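You operate a simulated robot arm through the tools that you are given. There is no shell and no other tool. Be economical: measure what you need, move in short steps, check, and stop when the job is done.

You are at the controls of a simulated two-armed robot. One attempt, no reset.

Task
Mix bottle JOB 43 by turning it over, then chill it on the fridge shelf till the screen shows COLD.
Fine: set the fridge dial to high and shut the door; the other small bottle and the blue-band bottle stay as they are. Set down upright: what you pick out.

Only the result counts: the job must be done as asked and must still hold three seconds after the hand-in. Knocking over, shifting, dropping, spilling or breaking anything else fails it.

Robot
Two 7-joint arms with two-finger parallel grippers on one trunk, on a base that drives. Base frame: it is fixed to the floor where the robot stands at the start and does not move with it; the origin is under the middle of the robot, x ahead of it, y to its left, z up. Units: m, degrees, N and s.
The left shoulder is at the start at [0.07, 0.163, 1.07], the right one opposite. With the tool pointing down near the work surface each hand reaches from about 0.1 to 0.82 m from the robot's upright axis, wherever it stands, measured 20 degrees to its own side. Places, roughly: fridge dial [0.7, -0.3, 0.8]; fridge door [0.7, -0.2, 0.4]; fridge screen [0.7, -0.1, 0.8]; fridge shelf [1, -0.1, 0.5]. Payload 3.43 kg a hand.
Tool frame (each hand has its own): the origin (TCP) lies between the finger pads and is the grasp point; the fingertips stand 0.034 m ahead of it; z points along the fingers, y is the line along which they close. Largest opening 0.128 m; finger width 0.024, thickness 0.012; the body of the gripper, 0.048 by 0.13 m, starts 0.096 m behind the TCP.
Orientation is told as [roll, pitch, yaw] about the base's x, y, z axes, in that order, counted from this pose: with the fingers straight down and closing along the base's y, the tool's x points along the base's -x, its y along +y and its z along -z.

Tools
- The arms move only by the tool send_rows. It takes "left_targets", "right_targets" or both (then of equal length, played together; a hand with none holds still); each is a list of rows, each an object (a shift or turn left out is 0, a gripper value left out holds the last) with "turn": the turn, a rotation vector about the base's x, y, z in degrees, a list of three; "travel": the shift along the base's x, y, z in cm, a list of three; "grip": the opening, from 0 (shut) to 1 (fully open). In form: [{"turn": [ax, ay, az], "travel": [x, y, z], "grip": grip}, ...]. A call has 1 to 12 rows; each row shifts and turns the commanded pose from where the row before left it. Rows are played at 5 a second. More than 0.05 m and 8.6 degrees between two rows, or a gripper value outside its range, and nothing of the call is played. A pose out of reach is approached as far as the arm can. The call stops where the force on the tool passes 90 N (or 10 N more than at its start, if that is more) or the arm is blocked; 0.2 s more then pass. The fingers move at their own pace (about 0.153 m/s each) and stop on an object; they squeeze with about 26 N. The grip force told is the motor's: it shows also when the fingers shut on nothing. Time passes only in rows, and 0.2 s behind the last, so rows that do not move let the fingers close. The reply holds the time, the measured pose of the TCP, the force on the tool along the base axes, the opening and the grip force, in the units named above and with some noise, with the torque about the TCP (base axes, N m) and any sound that the robot's microphone picked up, and new pictures: "views" is both (left out), scene, wrist or none (wrist: the cameras of the hands that moved).
- Cameras (640 x 400 px; columns grow to the right, rows downward): "scene" is now at [0.1375, 0.0314, 1.3257]; the picture's right is [0.34, -0.94, 0.00], its down [-0.29, -0.10, -0.95] and it looks along [0.90, 0.32, -0.31] (base axes); focal length 214 px, centre (320, 200). "left" rides on the left gripper at [0.076, 0.011, -0.16] in its tool frame; the picture's right is [-0.15, 0.99, 0.00], its down [-0.88, -0.13, -0.46] and it looks along [-0.45, -0.07, 0.89] (tool axes); focal length 234 px, centre (320, 200). "right" rides on the right gripper at [0.076, -0.011, -0.16] in its tool frame; the picture's right is [0.15, 0.99, 0.00], its down [-0.88, 0.13, -0.46] and it looks along [-0.45, 0.07, 0.89] (tool axes); focal length 234 px, centre (320, 200). There is no depth. A picture from a camera that has moved, and an enlarged one, comes with that camera's place and axes in the base frame and with its lens.
- raise_lower(by): slides the trunk up (or, below 0, down) by that many m; the arms and the scene camera ride with it, the base frame stays. It gives what a move gives, with no picture.
- steer(legs): drives the robot by 1 to 6 legs, each [ahead, left, turn to the left] in m, m and degrees, along the robot's own axes; the way and the turn of a leg run together, so that a leg with both is an arc; at most 1.5 m and 180 degrees a leg. The arms and the cameras ride along, it lands a little off, and it stops where it bumps. It gives what a move gives, and a new picture of the scene camera.
- head_to(pan, tilt): turns the head with the scene camera to pan (to the left, within 86 degrees either way) and tilt (down, from -29 to 69), counted from straight ahead of the robot. It gives what a move gives, and a new picture of the scene camera.
- inspect(camera, box): a new picture of the part [left, top, right, bottom] of that camera's present view, enlarged. No time passes.
- hand_in(): hands the job in; it is judged then, once.

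Work in short steps. Places have to be worked out from the pictures, the camera data and where the tool is seen: move nearer, look again, correct. Check each grasp and each placing, and mend what went wrong. You have 120 turns and 260 pictures in all, those below and enlarged ones among them. Open the grippers and draw the arms clear of the work before you hand the job in, unless the task says otherwise; then end with one line.

The tools are called as name(argument=value, ...) on one line, values as JSON. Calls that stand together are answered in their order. send_rows: Moves the arms, as the interface text tells. Its arguments: {"type":"object","properties":{"left_targets":{"type":"array","items":{"type":"object","properties":{"turn":{"type":"array","items":{"type":"number"}},"travel":{"type":"array","items":{"type":"number"}},"grip":{"type":"number"}}}},"right_targets":{"type":"array","items":{"type":"object","properties":{"turn":{"type":"array","items":{"type":"number"}},"travel":{"type":"array","items":{"type":"number"}},"grip":{"type":"number"}}}},"views":{"type":"string","enum":["both","scene","wrist","none"]}},"required":[]} The other tools are called the same way: raise_lower (by) slides the trunk up or down; steer (legs) drives the base; head_to (pan, tilt) turns the head that bears the scene camera; inspect (camera, box) takes an enlarged picture of a part of a camera's view; hand_in () hands the job in.

At the start:

```text
clock: 0.0
left_position: [0.4266, 0.6133, 1.2929]
left_ee_rot: [0.0, 0.0, 0.1]
left_ft_force: [-0.3, -0.1, -1.1]
left_moment: [0.02, 0.01, 0.01]
left_width: 0.1277
left_finger_force: 0.1
right_position: [0.3578, 0.0389, 1.3122]
right_ee_rot: [0.0, 0.0, 0.0]
right_ft_force: [-0.4, -0.1, -0.5]
right_moment: [0.02, -0.01, 0.05]
right_width: 0.1282
right_finger_force: 0.0
trunk travel left (down, up): [-0.55, 0.39]
robot x, y, heading: [-0.0026, -0.0002, -0.2]
head pan, tilt: [19.7, 17.9]
```

scene: 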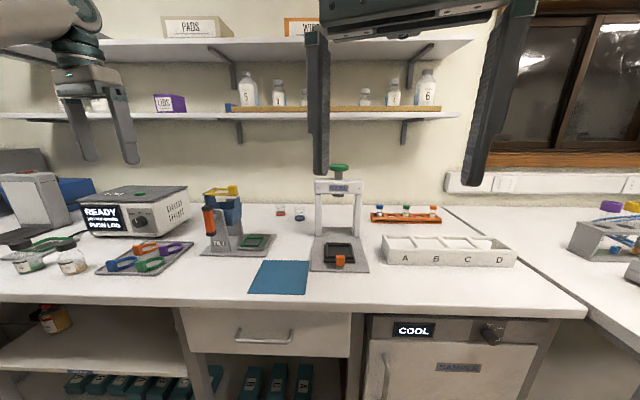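
right: 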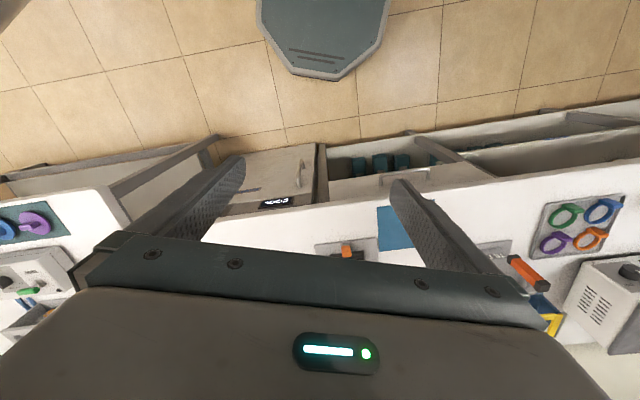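
left: 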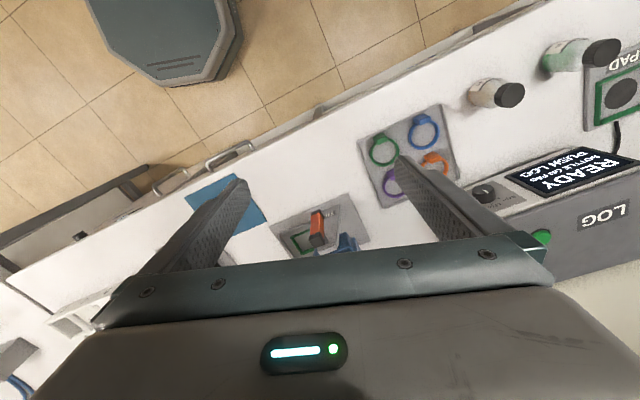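

I see several bottles: on the upper shelf and on the left of the bench. I enlarge those to read the labels.

inspect(camera="scene", box=[220, 60, 460, 140])

inspect(camera="scene", box=[0, 220, 200, 345])

inspect(camera="scene", box=[360, 300, 560, 400])

inspect(camera="left", box=[440, 20, 640, 145])

```text
2.67 times, centred on (340, 100) of scene
camera zoom: at [0.1375, 0.0314, 1.3257], right [0.34, -0.94, 0.0], down [-0.29, -0.1, -0.95], along [0.9, 0.32, -0.31], focal length 572 px, centre (267, 467)
```

zoom: 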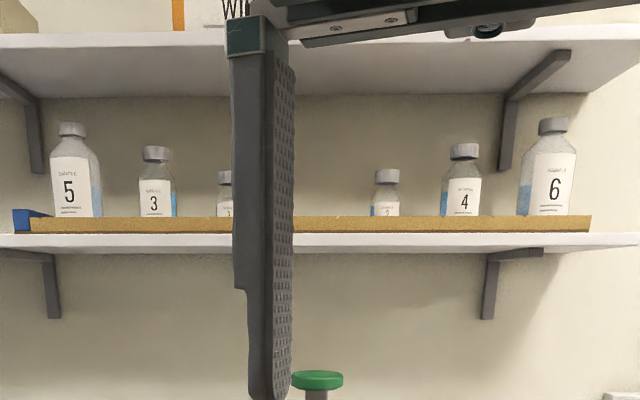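

```text
3.20 times, centred on (100, 282) of scene
camera zoom: at [0.1375, 0.0314, 1.3257], right [0.34, -0.94, 0.0], down [-0.29, -0.1, -0.95], along [0.9, 0.32, -0.31], focal length 686 px, centre (1024, -64)
```

zoom: 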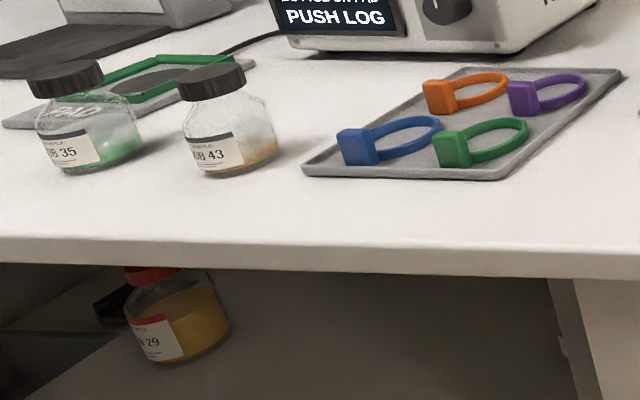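

```text
3.20 times, centred on (460, 350) of scene
camera zoom: at [0.1375, 0.0314, 1.3257], right [0.34, -0.94, 0.0], down [-0.29, -0.1, -0.95], along [0.9, 0.32, -0.31], focal length 686 px, centre (-128, -280)
```

zoom: 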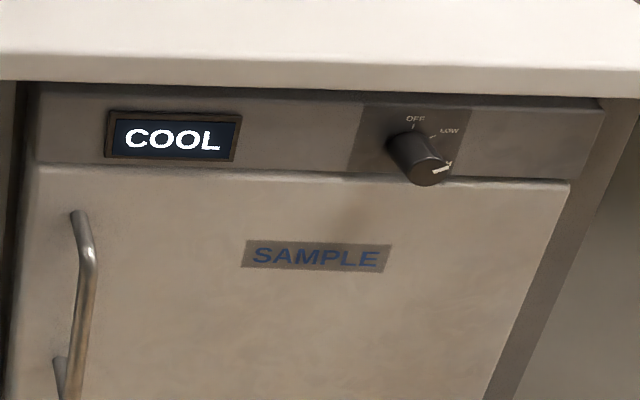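

```text
3.20 times, centred on (540, 82) of left
camera zoom: at [0.3493, 0.6244, 1.4526], right [0.14, 0.99, 0.0], down [0.88, -0.13, 0.46], along [0.45, -0.07, -0.89], focal length 749 px, centre (-384, 576)
```

zoom: 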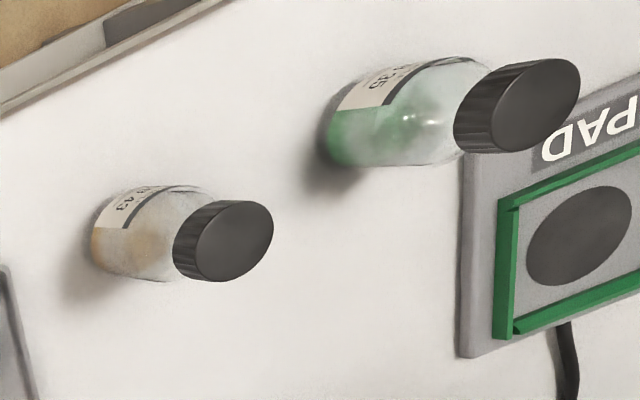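

JOB 43 stands at about (0.42, 0.94) on the bench (z about 0.9), and the bench is turned about 17° to my frame. I turn square to it and move left so that the left arm can reach.

steer(legs=[[0, 0, 17], [0, 0.55, 0]])

head_to(pan=20, tilt=35)

```text
clock: 4.2
left_position: [0.0422, 1.247, 1.2917]
left_ee_rot: [0.0, 0.1, 18.3]
left_ft_force: [0.3, -0.4, 0.8]
left_moment: [-0.01, -0.01, -0.02]
left_width: 0.1281
left_finger_force: 0.0
right_position: [0.1572, 0.6813, 1.3125]
right_ee_rot: [0.1, -0.1, 18.2]
right_ft_force: [-0.5, -0.1, 0.2]
right_moment: [-0.01, 0.01, 0.0]
right_width: 0.1284
right_finger_force: 0.0
trunk travel left (down, up): [-0.55, 0.39]
robot x, y, heading: [-0.174, 0.5293, 18.2]
head pan, tilt: [19.7, 17.9]
camera scene: at [-0.0511, 0.6045, 1.3258], right [0.61, -0.79, 0.0], down [-0.24, -0.19, -0.95], along [0.75, 0.58, -0.31], focal length 214 px, centre (320, 200)
```

scene: 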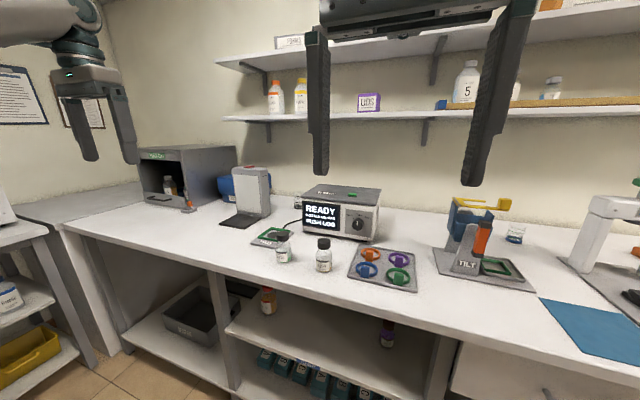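

```text
clock: 5.0
left_position: [0.0419, 1.2463, 1.2925]
left_ee_rot: [0.0, 0.0, 18.2]
left_ft_force: [-0.3, -0.7, 0.2]
left_moment: [0.0, 0.01, 0.0]
left_width: 0.128
left_finger_force: 0.1
right_position: [0.1567, 0.6796, 1.3127]
right_ee_rot: [0.0, 0.0, 18.3]
right_ft_force: [0.7, -0.6, -0.1]
right_moment: [0.02, 0.03, -0.02]
right_width: 0.1279
right_finger_force: 0.0
trunk travel left (down, up): [-0.55, 0.39]
robot x, y, heading: [-0.1728, 0.533, 18.5]
head pan, tilt: [20.0, 35.0]
camera scene: at [-0.0555, 0.6017, 1.2986], right [0.62, -0.79, 0.0], down [-0.45, -0.35, -0.82], along [0.64, 0.51, -0.57], focal length 214 px, centre (320, 200)
```

scene: 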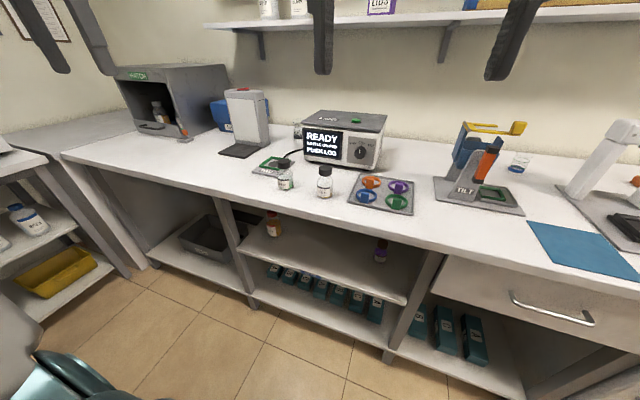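

Both small bottles are in view. I enlarge this to fix JOB 43's place and size.

inspect(camera="scene", box=[250, 140, 378, 220])

```text
5.00 times, centred on (314, 180) of scene
camera zoom: at [-0.0555, 0.6017, 1.2986], right [0.62, -0.79, 0.0], down [-0.45, -0.35, -0.82], along [0.64, 0.51, -0.57], focal length 1072 px, centre (350, 300)
```

zoom: 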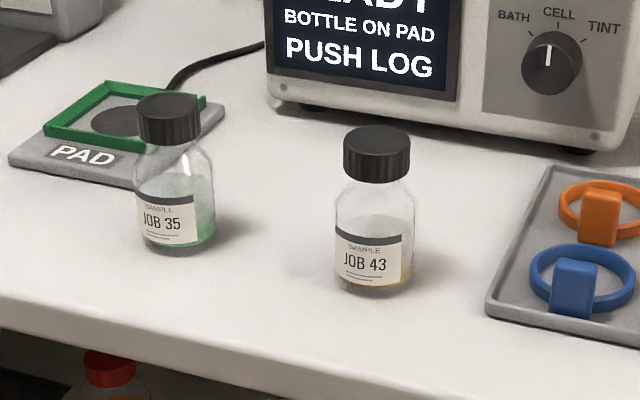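

JOB 43 is at about (0.42, 0.955), about 0.105 m tall and 0.055 m wide. I bring the left hand in front of it while pitching the fingers to horizontal, pointing into the bench.

send_rows(left_targets=[{"turn": [2.56, -7.77, 0], "travel": [1.46, -2.96, -1.2], "grip": 0.8}, {"turn": [2.56, -7.77, 0], "travel": [1.46, -2.96, -1.2]}, {"turn": [2.56, -7.77, 0], "travel": [1.46, -2.96, -1.2]}, {"turn": [2.56, -7.77, 0], "travel": [1.46, -2.96, -1.2]}, {"turn": [2.56, -7.77, 0], "travel": [1.46, -2.96, -1.2]}, {"turn": [2.56, -7.77, 0], "travel": [1.46, -2.96, -1.2]}, {"turn": [2.56, -7.77, 0], "travel": [1.46, -2.96, -1.2]}, {"turn": [2.56, -7.77, 0], "travel": [1.46, -2.96, -1.2]}, {"turn": [2.56, -7.77, 0], "travel": [1.46, -2.96, -1.2]}, {"turn": [2.56, -7.77, 0], "travel": [1.46, -2.96, -1.2]}, {"turn": [2.56, -7.77, 0], "travel": [1.46, -2.96, -1.2]}])

```text
clock: 7.4
left_position: [0.2764, 0.9732, 1.2421]
left_ee_rot: [-14.8, -89.9, 33.0]
left_ft_force: [-0.2, 0.4, 0.1]
left_moment: [-0.02, -0.01, 0.01]
left_width: 0.1024
left_finger_force: 0.0
left hand out of reach, approached as far as the arm can: row 8, 9, 10, 11
right_position: [0.1594, 0.6788, 1.3116]
right_ee_rot: [0.1, 0.3, 18.2]
right_ft_force: [0.0, 0.0, -0.9]
right_moment: [0.01, 0.07, 0.0]
right_width: 0.1282
right_finger_force: 0.1
trunk travel left (down, up): [-0.55, 0.39]
robot x, y, heading: [-0.1713, 0.5284, 18.3]
head pan, tilt: [20.0, 35.0]
camera scene: at [-0.0528, 0.6011, 1.2982], right [0.62, -0.79, 0.0], down [-0.45, -0.35, -0.82], along [0.64, 0.51, -0.57], focal length 214 px, centre (320, 200)
camera left: at [0.1205, 0.9346, 1.1682], right [-0.31, 0.94, 0.15], down [-0.39, -0.26, 0.88], along [0.87, 0.22, 0.45], focal length 234 px, centre (320, 200)
```

scene: 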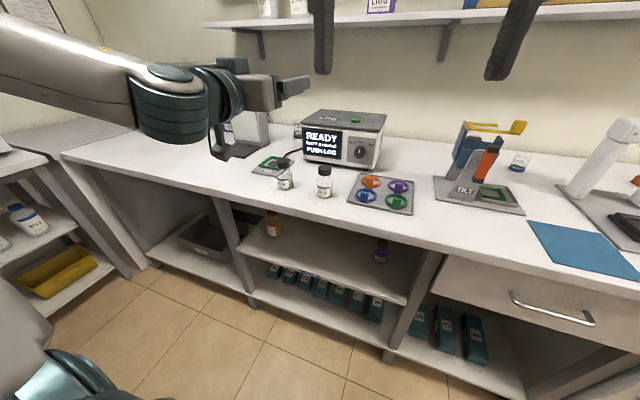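
left: 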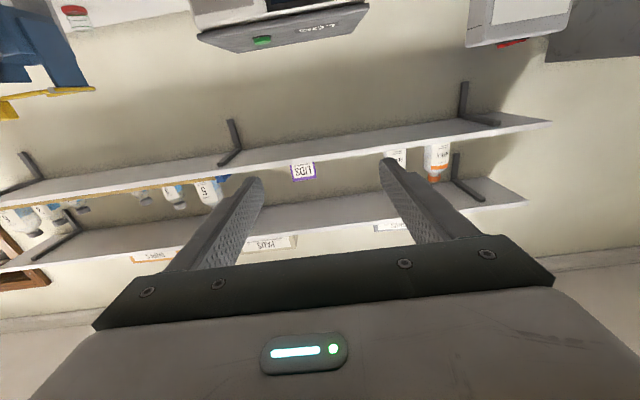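

The hand was too near the shoulder for this pose. I back off the base by 0.12 m to give the arm room, then check where the hand stands.

steer(legs=[[-0.12, 0, 0]])

send_rows(left_targets=[{"travel": [3, 0.6, -3]}, {"travel": [3, 0.6, -3]}], views="none")

```text
clock: 8.7
left_position: [0.1579, 0.9362, 1.2431]
left_ee_rot: [-18.2, -89.9, 36.3]
left_ft_force: [0.1, -0.7, -0.5]
left_moment: [-0.02, -0.02, 0.02]
left_width: 0.1025
left_finger_force: 0.0
right_position: [0.0408, 0.643, 1.312]
right_ee_rot: [0.0, 0.0, 18.1]
right_ft_force: [0.2, -1.1, 0.2]
right_moment: [0.02, -0.04, 0.0]
right_width: 0.1282
right_finger_force: 0.1
trunk travel left (down, up): [-0.55, 0.39]
robot x, y, heading: [-0.2879, 0.4932, 18.2]
head pan, tilt: [20.0, 35.0]
camera scene: at [-0.1712, 0.5638, 1.2984], right [0.62, -0.79, 0.0], down [-0.45, -0.35, -0.82], along [0.64, 0.51, -0.57], focal length 214 px, centre (320, 200)
```

scene: 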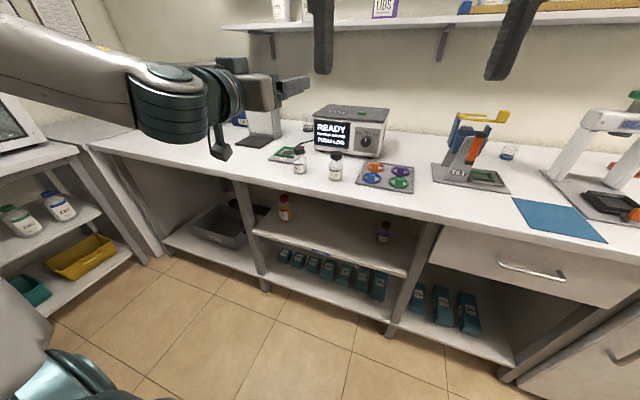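

```text
clock: 9.2
left_position: [0.2163, 0.9475, 1.1812]
left_ee_rot: [-8.1, -89.9, 26.4]
left_ft_force: [0.4, 0.2, -0.7]
left_moment: [-0.01, -0.01, 0.01]
left_width: 0.1024
left_finger_force: 0.1
right_position: [0.0418, 0.6431, 1.3126]
right_ee_rot: [0.0, 0.1, 18.3]
right_ft_force: [0.2, -0.5, 0.1]
right_moment: [-0.01, -0.02, 0.03]
right_width: 0.1281
right_finger_force: 0.1
trunk travel left (down, up): [-0.55, 0.39]
robot x, y, heading: [-0.2876, 0.4935, 18.3]
head pan, tilt: [20.0, 35.0]
```

Commands continue from the measured pose; the hand is now level and pointing into the bench. I lower it to the height of the bottle body, just outside the bench edge.

send_rows(left_targets=[{"travel": [1.0, -0.52, -3.5]}, {"travel": [1.0, -0.52, -3.5]}, {"travel": [1.0, -0.52, -3.5]}, {"travel": [1.0, -0.52, -3.5]}, {"travel": [1.0, -0.52, -3.5]}, {"travel": [1.0, -0.52, -3.5]}, {"travel": [1.0, -0.52, -3.5]}])

inspect(camera="scene", box=[250, 110, 410, 210])

```text
clock: 10.8
left_position: [0.2838, 0.9195, 0.9472]
left_ee_rot: [-13.6, -89.7, 31.7]
left_ft_force: [0.3, 0.6, 0.2]
left_moment: [0.01, -0.05, -0.04]
left_width: 0.1024
left_finger_force: 0.1
left hand out of reach, approached as far as the arm can: row 7
right_position: [0.0416, 0.6421, 1.3112]
right_ee_rot: [0.0, 0.1, 18.3]
right_ft_force: [0.0, 0.3, 0.3]
right_moment: [-0.03, 0.03, -0.05]
right_width: 0.1279
right_finger_force: 0.1
trunk travel left (down, up): [-0.55, 0.39]
robot x, y, heading: [-0.2837, 0.4945, 18.3]
head pan, tilt: [20.0, 35.0]
camera scene: at [-0.1709, 0.5638, 1.2984], right [0.62, -0.79, 0.0], down [-0.45, -0.35, -0.82], along [0.64, 0.51, -0.57], focal length 214 px, centre (320, 200)
camera left: at [0.1279, 0.8801, 0.8723], right [-0.31, 0.94, 0.15], down [-0.39, -0.26, 0.88], along [0.87, 0.21, 0.45], focal length 234 px, centre (320, 200)
```

scene: 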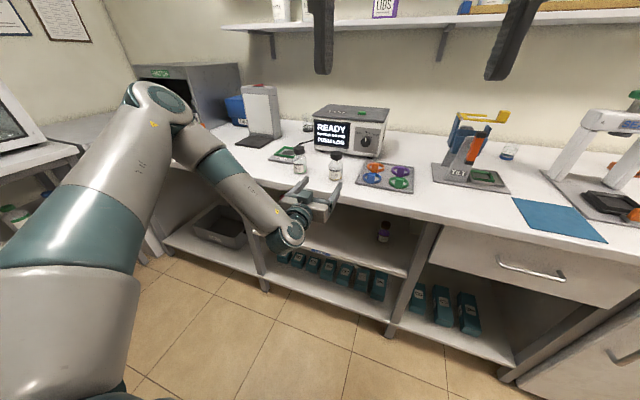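
left: 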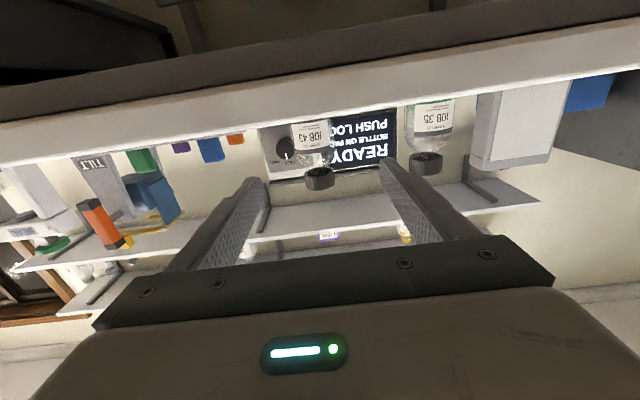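

```text
4.00 times, centred on (330, 160) of scene
camera zoom: at [-0.1709, 0.5638, 1.2984], right [0.62, -0.79, 0.0], down [-0.45, -0.35, -0.82], along [0.64, 0.51, -0.57], focal length 858 px, centre (280, 360)
```

zoom: 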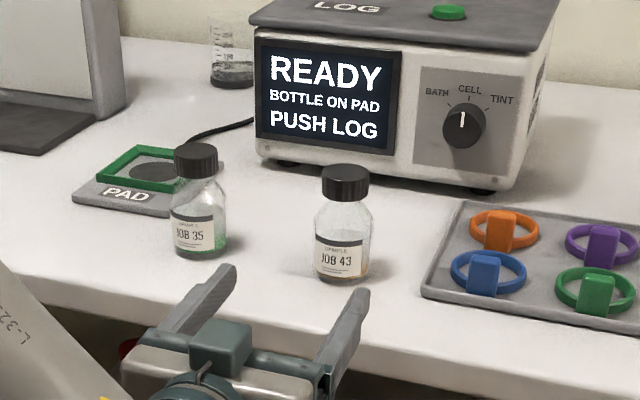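

The bottle lies about 0.145 m ahead and about 1 cm to the right of the tool axis. I go 5 cm forward, 1 cm right and 1.2 cm down, then look.

send_rows(left_targets=[{"travel": [2.5, 0.4, -0.6]}, {"travel": [2.5, 0.4, -0.7]}])

inspect(camera="scene", box=[270, 130, 398, 210])

```text
clock: 11.4
left_position: [0.3256, 0.9395, 0.9488]
left_ee_rot: [-15.0, -89.9, 33.0]
left_ft_force: [0.6, 0.1, 0.5]
left_moment: [-0.03, 0.0, -0.03]
left_width: 0.1024
left_finger_force: 0.0
left hand out of reach, approached as far as the arm can: row 1, 2
right_position: [0.0412, 0.6436, 1.3123]
right_ee_rot: [0.0, 0.0, 18.1]
right_ft_force: [0.0, 0.7, -0.5]
right_moment: [-0.02, 0.0, 0.0]
right_width: 0.1278
right_finger_force: 0.0
trunk travel left (down, up): [-0.55, 0.39]
robot x, y, heading: [-0.2898, 0.4945, 18.1]
head pan, tilt: [20.0, 35.0]
camera scene: at [-0.1715, 0.5642, 1.2985], right [0.62, -0.79, 0.0], down [-0.45, -0.35, -0.82], along [0.64, 0.51, -0.57], focal length 214 px, centre (320, 200)
camera left: at [0.1694, 0.9003, 0.8752], right [-0.31, 0.94, 0.15], down [-0.39, -0.26, 0.88], along [0.87, 0.21, 0.45], focal length 234 px, centre (320, 200)
```

scene: 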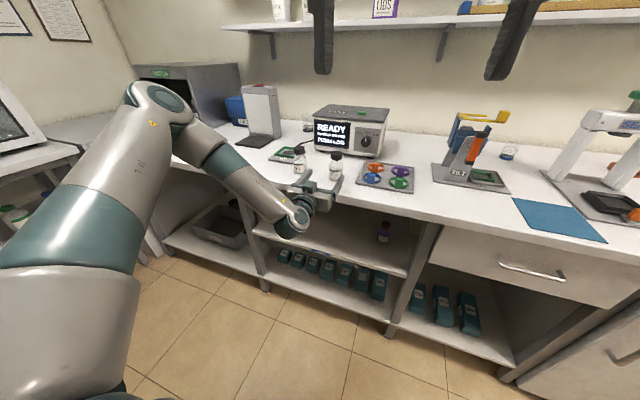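
left: 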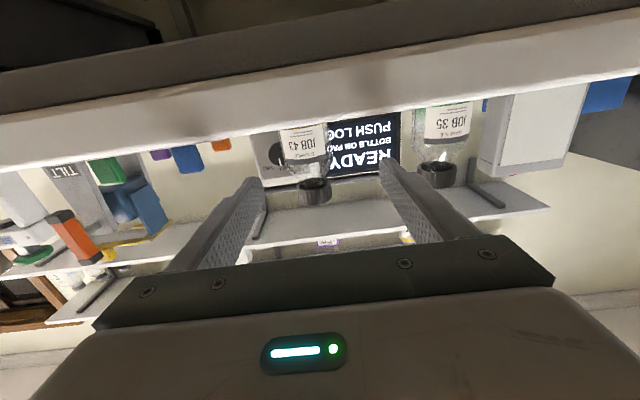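

```text
5.00 times, centred on (334, 170) of scene
camera zoom: at [-0.1715, 0.5642, 1.2985], right [0.62, -0.79, 0.0], down [-0.45, -0.35, -0.82], along [0.64, 0.51, -0.57], focal length 1072 px, centre (250, 350)
```

zoom: 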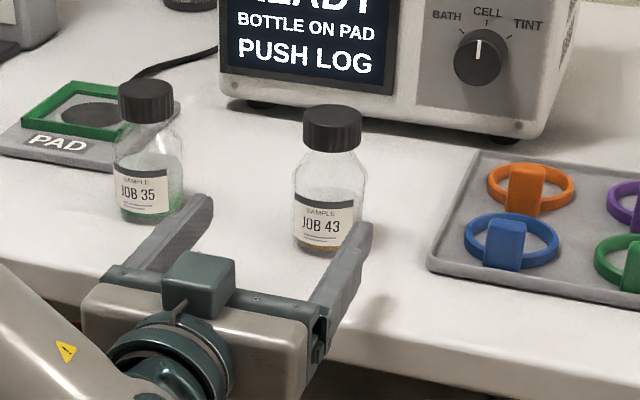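

The arm is at a joint limit here, so it neither lowers nor shifts right. I draw back, raise the hand relative to the trunk, and lower the trunk instead.

send_rows(left_targets=[{"travel": [-1.6, -1.5, 0.5]}, {"travel": [-1.6, -1.5, 0.5]}, {"travel": [0, 0, 4.75]}, {"travel": [0, 0, 4.75]}, {"travel": [0, 0, 4.75]}, {"travel": [0, 0, 4.75]}], views="none")

raise_lower(by=-0.2)

```text
clock: 12.8
left_position: [0.2906, 0.9114, 1.1506]
left_ee_rot: [-20.8, -90.0, 39.0]
left_ft_force: [0.1, -0.7, -0.5]
left_moment: [-0.01, 0.0, -0.03]
left_width: 0.1027
left_finger_force: 0.0
right_position: [0.0395, 0.6407, 1.3122]
right_ee_rot: [0.0, -0.1, 18.3]
right_ft_force: [-0.4, -0.4, -0.6]
right_moment: [-0.02, 0.0, 0.03]
right_width: 0.1279
right_finger_force: 0.2
trunk travel left (down, up): [-0.55, 0.39]
robot x, y, heading: [-0.2906, 0.497, 18.2]
head pan, tilt: [20.0, 35.0]
```

```text
clock: 15.0
left_position: [0.291, 0.9111, 0.9504]
left_ee_rot: [-17.5, -90.0, 35.8]
left_ft_force: [-0.2, -1.0, 0.2]
left_moment: [0.01, 0.0, -0.04]
left_width: 0.1023
left_finger_force: 0.0
right_position: [0.041, 0.642, 1.1125]
right_ee_rot: [0.0, 0.0, 18.2]
right_ft_force: [0.3, -0.1, -0.3]
right_moment: [0.02, 0.01, 0.0]
right_width: 0.1281
right_finger_force: 0.1
trunk travel left (down, up): [-0.35, 0.59]
robot x, y, heading: [-0.2856, 0.4944, 18.3]
head pan, tilt: [20.0, 35.0]
```

Now the hand is at bottle height with arm room. I go down 1.8 cm, forward 4 cm, and check the line-up.

send_rows(left_targets=[{"travel": [0, 0, -1.8]}, {"travel": [1.9, 0.6, 0]}, {"travel": [1.9, 0.6, 0]}])

inspect(camera="scene", box=[270, 80, 398, 160])

```text
clock: 15.8
left_position: [0.3288, 0.9227, 0.933]
left_ee_rot: [1.2, -89.9, 17.0]
left_ft_force: [0.3, 0.6, -0.6]
left_moment: [-0.01, -0.03, -0.03]
left_width: 0.1022
left_finger_force: 0.1
right_position: [0.0422, 0.6423, 1.1118]
right_ee_rot: [0.0, 0.1, 18.1]
right_ft_force: [0.7, -0.4, 1.2]
right_moment: [-0.01, 0.04, 0.03]
right_width: 0.128
right_finger_force: 0.0
trunk travel left (down, up): [-0.35, 0.59]
robot x, y, heading: [-0.2881, 0.4938, 18.1]
head pan, tilt: [20.0, 35.0]
camera scene: at [-0.171, 0.5637, 1.0984], right [0.62, -0.79, 0.0], down [-0.45, -0.35, -0.82], along [0.64, 0.51, -0.57], focal length 214 px, centre (320, 200)
camera left: at [0.1724, 0.8838, 0.858], right [-0.31, 0.94, 0.15], down [-0.39, -0.27, 0.88], along [0.87, 0.22, 0.45], focal length 234 px, centre (320, 200)
```

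scene: 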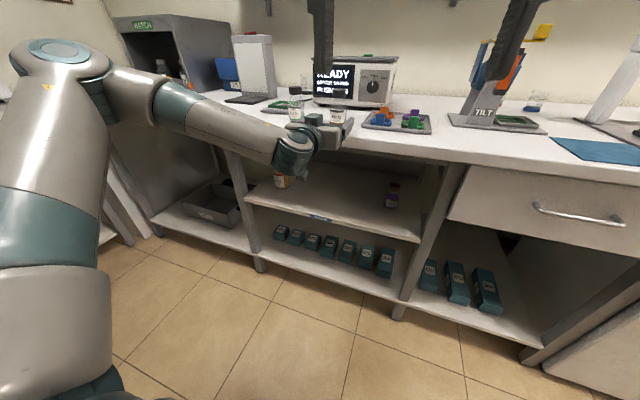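
left: 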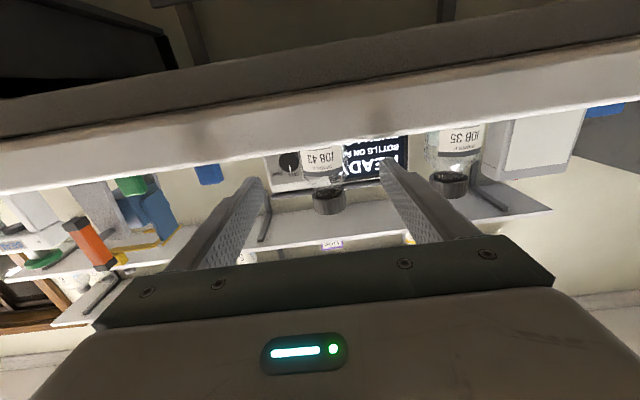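

```text
5.00 times, centred on (334, 120) of scene
camera zoom: at [-0.171, 0.5637, 1.0984], right [0.62, -0.79, 0.0], down [-0.45, -0.35, -0.82], along [0.64, 0.51, -0.57], focal length 1072 px, centre (250, 600)
```

zoom: 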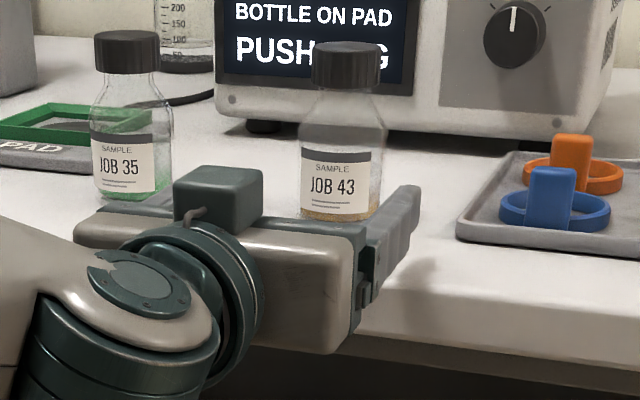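

The bottle is centred between the fingers and about 0.10 m ahead. I advance over it.

send_rows(left_targets=[{"travel": [2.3, 0.76, 0]}, {"travel": [2.3, 0.76, 0]}, {"travel": [2.3, 0.76, 0]}, {"travel": [2.3, 0.76, 0]}])

inspect(camera="scene", box=[270, 80, 398, 160])

```text
clock: 16.8
left_position: [0.421, 0.953, 0.929]
left_ee_rot: [-17.6, -90.0, 35.8]
left_ft_force: [0.0, 0.1, 0.0]
left_moment: [0.0, -0.05, 0.0]
left_width: 0.1024
left_finger_force: 0.0
right_position: [0.0418, 0.6412, 1.1102]
right_ee_rot: [0.0, 0.1, 18.2]
right_ft_force: [-0.3, 0.0, 0.7]
right_moment: [0.02, -0.04, -0.02]
right_width: 0.128
right_finger_force: 0.0
trunk travel left (down, up): [-0.35, 0.59]
robot x, y, heading: [-0.2875, 0.4951, 17.9]
head pan, tilt: [20.0, 35.0]
camera scene: at [-0.171, 0.5637, 1.0984], right [0.62, -0.79, 0.0], down [-0.45, -0.35, -0.82], along [0.64, 0.51, -0.57], focal length 214 px, centre (320, 200)
camera left: at [0.2647, 0.9144, 0.8544], right [-0.31, 0.94, 0.15], down [-0.39, -0.27, 0.88], along [0.87, 0.22, 0.45], focal length 234 px, centre (320, 200)
```

scene: 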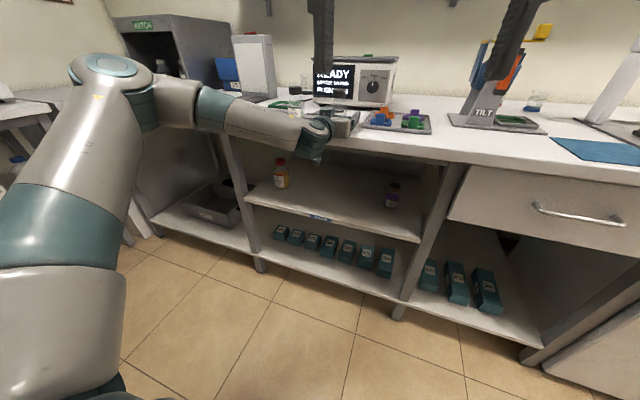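
left: 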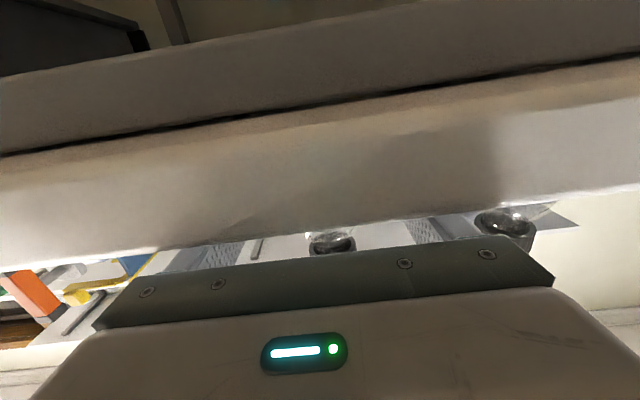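

```text
5.00 times, centred on (334, 120) of scene
camera zoom: at [-0.171, 0.5637, 1.0984], right [0.62, -0.79, 0.0], down [-0.45, -0.35, -0.82], along [0.64, 0.51, -0.57], focal length 1072 px, centre (250, 600)
```

zoom: 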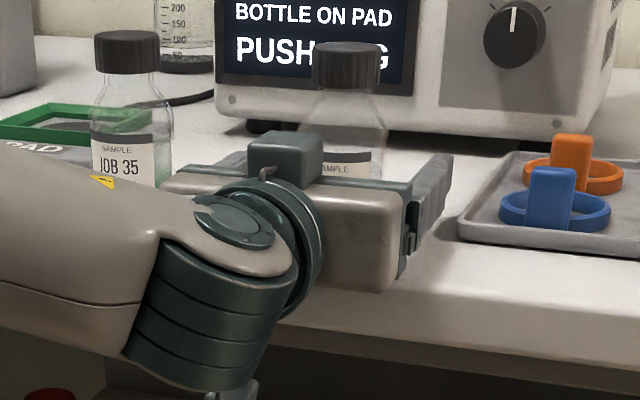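

The bottle is between the fingers, its centre perhaps 1 cm beyond the TCP. I advance 1 cm more and close.

send_rows(left_targets=[{"travel": [1.0, 0.33, 0]}, {"grip": 0.3}, {"grip": 0.2}, {"grip": 0.1}, {"grip": 0.1}])

inspect(camera="scene", box=[270, 80, 398, 160])

```text
clock: 18.0
left_position: [0.4318, 0.9546, 0.9312]
left_ee_rot: [-8.2, -89.9, 26.4]
left_ft_force: [-0.1, -1.4, 0.0]
left_moment: [0.06, -0.05, -0.04]
left_width: 0.0551
left_finger_force: 26.2
right_position: [0.0425, 0.6423, 1.1122]
right_ee_rot: [0.0, 0.1, 18.1]
right_ft_force: [-0.4, 0.3, 1.2]
right_moment: [-0.02, 0.0, -0.02]
right_width: 0.128
right_finger_force: 0.1
trunk travel left (down, up): [-0.35, 0.59]
robot x, y, heading: [-0.2933, 0.4953, 18.1]
head pan, tilt: [20.0, 35.0]
camera scene: at [-0.1712, 0.5637, 1.0985], right [0.62, -0.79, 0.0], down [-0.45, -0.35, -0.82], along [0.64, 0.51, -0.57], focal length 214 px, centre (320, 200)
camera left: at [0.2751, 0.9167, 0.8555], right [-0.31, 0.94, 0.15], down [-0.39, -0.27, 0.88], along [0.87, 0.22, 0.45], focal length 234 px, centre (320, 200)
```

scene: 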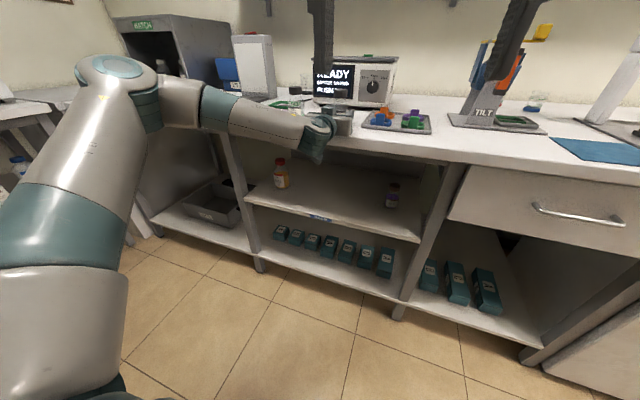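
left: 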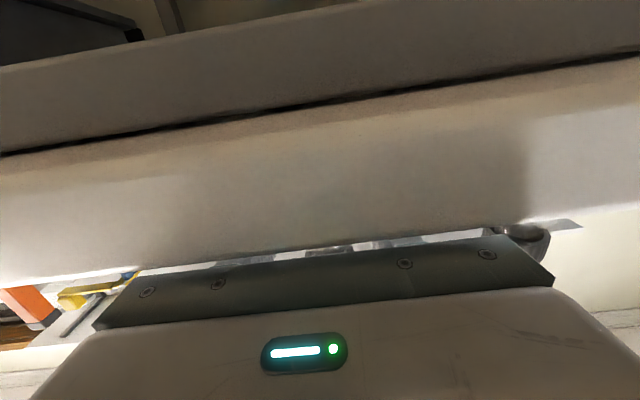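

```text
5.00 times, centred on (334, 120) of scene
camera zoom: at [-0.1712, 0.5637, 1.0985], right [0.62, -0.79, 0.0], down [-0.45, -0.35, -0.82], along [0.64, 0.51, -0.57], focal length 1072 px, centre (250, 600)
```

zoom: 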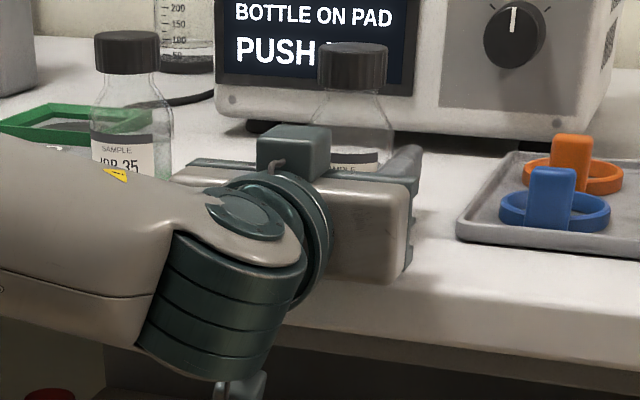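

Gripped at 0.055 m width with 26 N. I lift it straight up and check.

send_rows(left_targets=[{"travel": [0, 0, 2]}, {"travel": [0, 0, 3.5]}, {"travel": [0, 0, 3.5]}, {"travel": [0, 0, 3.5]}], views="scene")

steer(legs=[[-0.25, 0, 0]])

```text
clock: 19.0
left_position: [0.4289, 0.9551, 1.0552]
left_ee_rot: [7.7, -89.9, 10.5]
left_ft_force: [0.3, -0.1, -2.4]
left_moment: [0.03, 0.04, 0.01]
left_width: 0.039
left_finger_force: 26.3
right_position: [0.0405, 0.6412, 1.1117]
right_ee_rot: [0.1, 0.0, 18.0]
right_ft_force: [-0.3, 0.3, 0.4]
right_moment: [-0.01, 0.0, 0.01]
right_width: 0.1281
right_finger_force: 0.0
trunk travel left (down, up): [-0.35, 0.59]
robot x, y, heading: [-0.2871, 0.4952, 18.2]
head pan, tilt: [20.0, 35.0]
camera scene: at [-0.1717, 0.563, 1.0985], right [0.62, -0.79, 0.0], down [-0.45, -0.35, -0.82], along [0.64, 0.51, -0.57], focal length 214 px, centre (320, 200)
```

scene: 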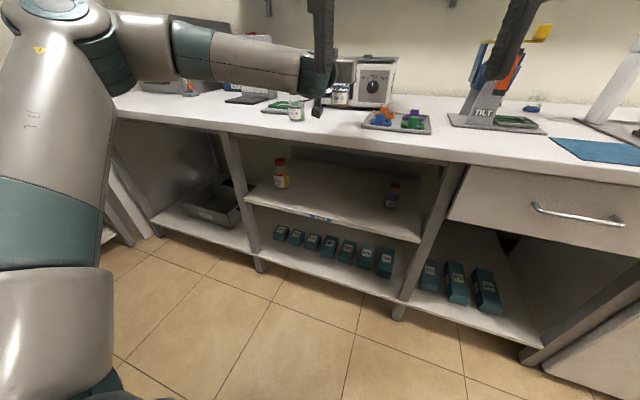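

```text
clock: 20.8
left_position: [0.2259, 0.8909, 1.0567]
left_ee_rot: [-75.2, -89.9, 93.5]
left_ft_force: [0.1, 1.5, -2.2]
left_moment: [0.01, -0.02, -0.02]
left_width: 0.0394
left_finger_force: 26.0
right_position: [-0.1642, 0.5778, 1.1131]
right_ee_rot: [0.1, -0.1, 18.5]
right_ft_force: [0.4, 1.0, 0.0]
right_moment: [0.0, 0.06, 0.01]
right_width: 0.1282
right_finger_force: 0.1
trunk travel left (down, up): [-0.35, 0.59]
robot x, y, heading: [-0.4934, 0.4249, 18.2]
head pan, tilt: [20.0, 35.0]
stopped in leg 1: the robot was blocked; the commanded pose is now the measured one
camera scene: at [-0.3736, 0.4976, 1.0983], right [0.62, -0.78, 0.0], down [-0.45, -0.36, -0.82], along [0.64, 0.51, -0.58], focal length 214 px, centre (320, 200)
```

scene: 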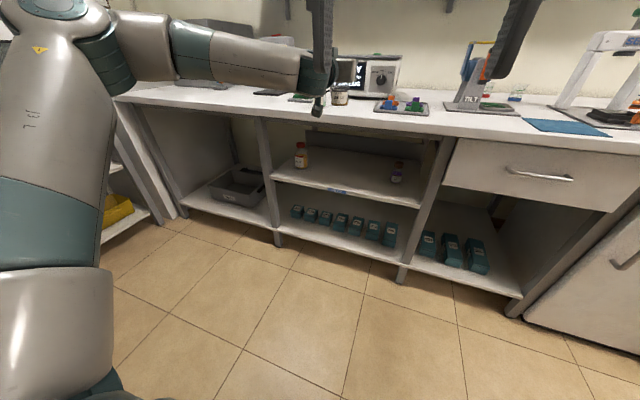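

The width went from 0.055 to 0.039 m: the grip slipped down to neck or cap. The base also bumped something behind. I look closely at the held bottle.

inspect(camera="scene", box=[270, 40, 398, 120])

inspect(camera="left", box=[160, 100, 480, 300])

```text
5.00 times, centred on (334, 80) of scene
camera zoom: at [-0.3736, 0.4976, 1.0983], right [0.62, -0.78, 0.0], down [-0.45, -0.36, -0.82], along [0.64, 0.51, -0.58], focal length 1072 px, centre (250, 800)
```

zoom: 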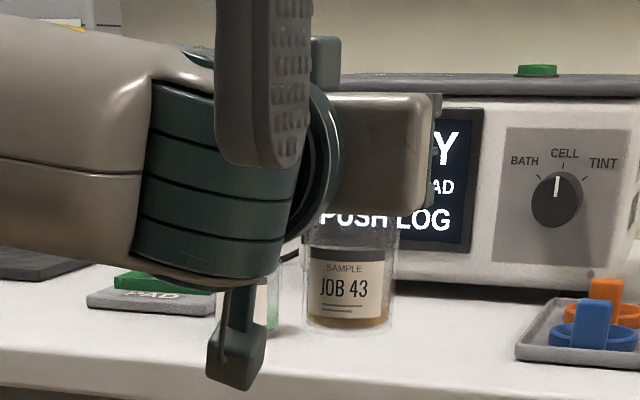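

```text
2.00 times, centred on (320, 200) of left
camera zoom: at [0.0701, 0.852, 0.9812], right [-0.31, 0.94, 0.14], down [-0.39, -0.27, 0.88], along [0.87, 0.22, 0.45], focal length 468 px, centre (320, 200)
```

zoom: 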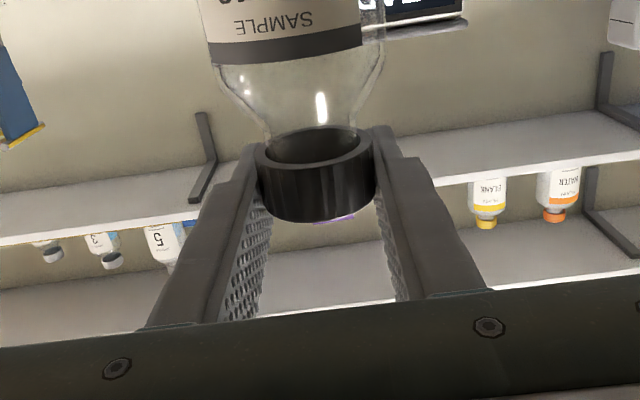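

It hangs upright but only by its top. I zoom in to see whether the fingers hold the cap or the neck.

inspect(camera="left", box=[260, 130, 388, 210])

inspect(camera="scene", box=[310, 50, 374, 110])

```text
5.00 times, centred on (324, 170) of left
camera zoom: at [0.0701, 0.852, 0.9812], right [-0.31, 0.94, 0.14], down [-0.39, -0.27, 0.88], along [0.87, 0.22, 0.45], focal length 1171 px, centre (300, 350)
```

zoom: 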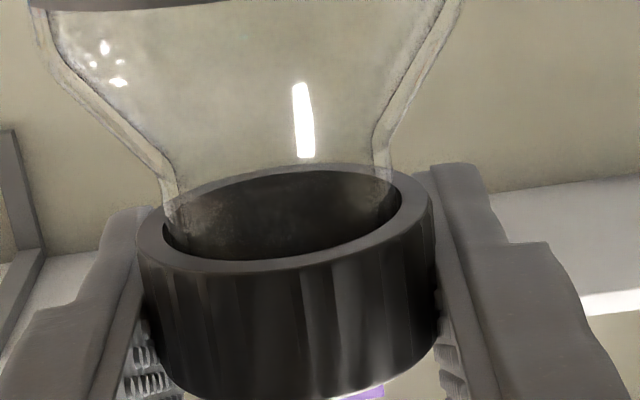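

```text
6.67 times, centred on (342, 80) of scene
camera zoom: at [-0.3736, 0.4976, 1.0983], right [0.62, -0.78, 0.0], down [-0.45, -0.36, -0.82], along [0.64, 0.51, -0.58], focal length 1430 px, centre (173, 1000)
```

zoom: 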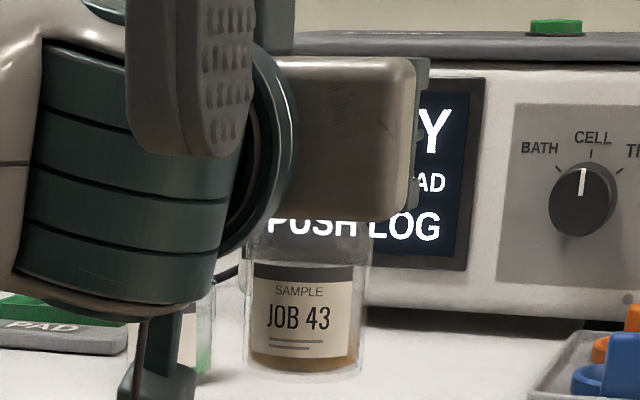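

The fingers are squarely on the ridged cap, which holds. The bottle is clear of the bench edge, so I begin the inversion about the tool axis: first 90°, slowly.

send_rows(left_targets=[{"turn": [7.12, 2.36, 0]}, {"turn": [7.12, 2.36, 0]}, {"turn": [7.12, 2.36, 0]}, {"turn": [7.12, 2.36, 0]}, {"turn": [7.12, 2.36, 0]}, {"turn": [7.12, 2.36, 0]}])

```text
clock: 22.2
left_position: [0.224, 0.8925, 1.0586]
left_ee_rot: [90.3, -44.9, -71.8]
left_ft_force: [-0.6, -0.4, -2.0]
left_moment: [-0.09, 0.0, 0.02]
left_width: 0.0393
left_finger_force: 26.2
right_position: [-0.1651, 0.5769, 1.1134]
right_ee_rot: [0.2, -0.2, 18.5]
right_ft_force: [0.7, 0.0, -0.8]
right_moment: [0.0, 0.01, 0.02]
right_width: 0.128
right_finger_force: 0.1
trunk travel left (down, up): [-0.35, 0.59]
robot x, y, heading: [-0.4946, 0.4271, 18.2]
head pan, tilt: [20.0, 35.0]
camera scene: at [-0.375, 0.4972, 1.0984], right [0.62, -0.78, 0.0], down [-0.45, -0.36, -0.82], along [0.64, 0.51, -0.57], focal length 214 px, centre (320, 200)
camera left: at [0.0522, 0.9001, 1.0132], right [-0.19, 0.56, 0.8], down [-0.21, -0.82, 0.53], along [0.96, -0.07, 0.27], focal length 234 px, centre (320, 200)
```

scene: 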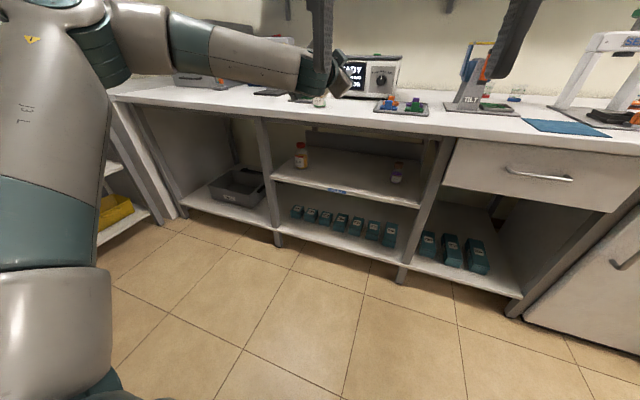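
left: 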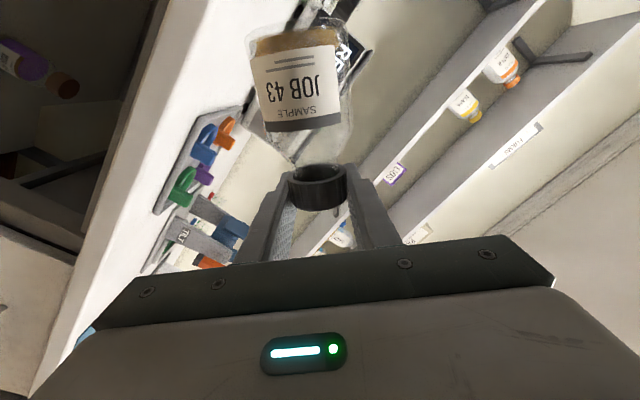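

At 45° the bottle turns rigidly with the hand. I go on.

send_rows(left_targets=[{"turn": [7.12, 2.36, 0]}, {"turn": [7.12, 2.36, 0]}, {"turn": [7.12, 2.36, 0]}, {"turn": [7.12, 2.36, 0]}, {"turn": [7.12, 2.36, 0]}, {"turn": [7.12, 2.36, 0]}, {"turn": [7.12, 2.36, 0]}, {"turn": [7.12, 2.36, 0]}, {"turn": [7.12, 2.36, 0]}], views="wrist")

```text
clock: 24.2
left_position: [0.2243, 0.8911, 1.0591]
left_ee_rot: [89.9, 22.5, -71.8]
left_ft_force: [-0.7, -0.3, -2.5]
left_moment: [-0.13, -0.05, 0.0]
left_width: 0.039
left_finger_force: 26.4
right_position: [-0.1645, 0.5772, 1.113]
right_ee_rot: [0.1, -0.2, 18.6]
right_ft_force: [-0.1, -0.2, -0.8]
right_moment: [0.0, -0.03, 0.0]
right_width: 0.1279
right_finger_force: 0.2
trunk travel left (down, up): [-0.35, 0.59]
robot x, y, heading: [-0.4892, 0.4277, 18.2]
head pan, tilt: [20.0, 35.0]
camera left: at [0.052, 0.9048, 1.0988], right [0.16, -0.49, 0.86], down [-0.2, -0.87, -0.46], along [0.97, -0.09, -0.24], focal length 234 px, centre (320, 200)
```

left: 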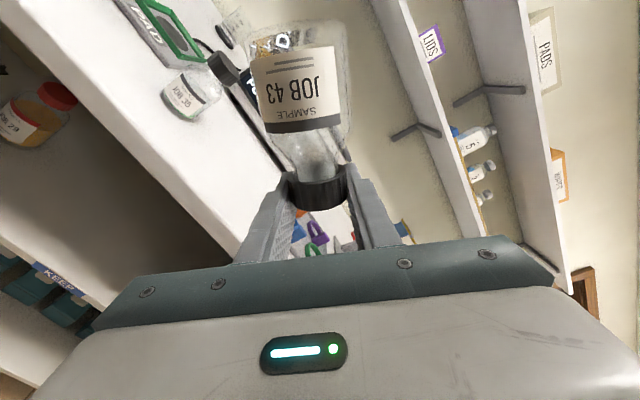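

At 112° all is still firm. I complete the turn to 180° and hold a moment.

send_rows(left_targets=[{"turn": [7.12, 2.36, 0]}, {"turn": [7.12, 2.36, 0]}, {"turn": [7.12, 2.36, 0]}, {"turn": [7.12, 2.36, 0]}, {"turn": [7.12, 2.36, 0]}, {"turn": [7.12, 2.36, 0]}, {"turn": [7.12, 2.36, 0]}, {"turn": [7.12, 2.36, 0]}, {"turn": [7.12, 2.36, 0]}, {}, {}, {}])

inspect(camera="left", box=[200, 0, 440, 240])

```text
clock: 26.8
left_position: [0.2256, 0.8905, 1.0587]
left_ee_rot: [11.2, 89.8, -150.5]
left_ft_force: [0.5, 0.8, -2.0]
left_moment: [0.0, 0.0, -0.01]
left_width: 0.039
left_finger_force: 26.5
right_position: [-0.1657, 0.5756, 1.1135]
right_ee_rot: [0.1, -0.3, 18.5]
right_ft_force: [-0.5, -0.7, 0.2]
right_moment: [0.01, -0.01, 0.0]
right_width: 0.1281
right_finger_force: 0.1
trunk travel left (down, up): [-0.35, 0.59]
robot x, y, heading: [-0.4926, 0.425, 18.2]
head pan, tilt: [20.0, 35.0]
camera scene: at [-0.3749, 0.4971, 1.0984], right [0.62, -0.78, 0.0], down [-0.45, -0.36, -0.82], along [0.64, 0.51, -0.57], focal length 214 px, centre (320, 200)
camera left: at [0.0763, 0.8308, 1.1355], right [0.31, -0.94, -0.15], down [-0.48, -0.02, -0.88], along [0.82, 0.34, -0.45], focal length 234 px, centre (320, 200)
```

scene: 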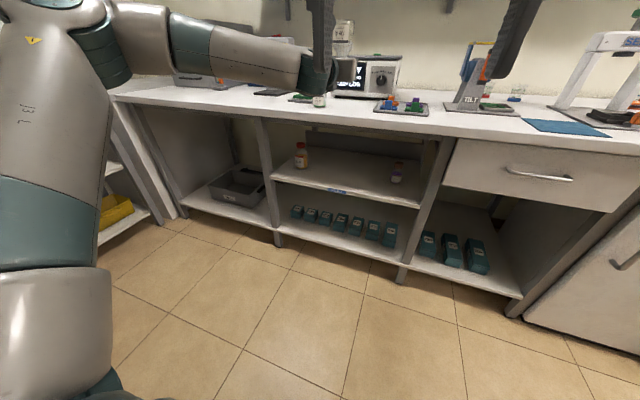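
left: 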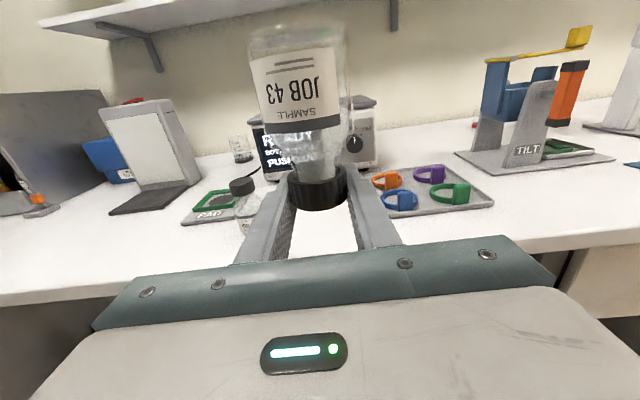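

```text
1.67 times, centred on (320, 120) of left
camera zoom: at [0.0763, 0.8308, 1.1355], right [0.31, -0.94, -0.15], down [-0.48, -0.02, -0.88], along [0.82, 0.34, -0.45], focal length 390 px, centre (320, 333)
```

zoom: 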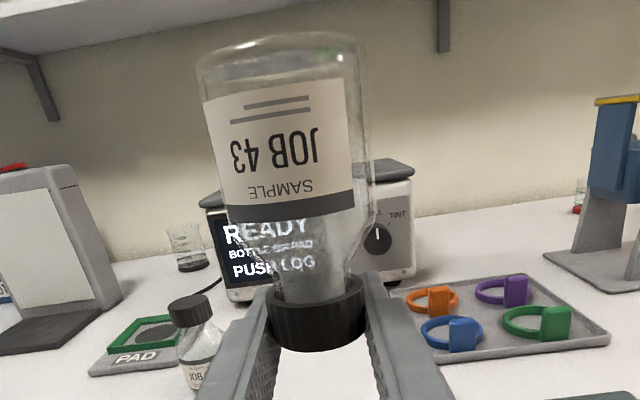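

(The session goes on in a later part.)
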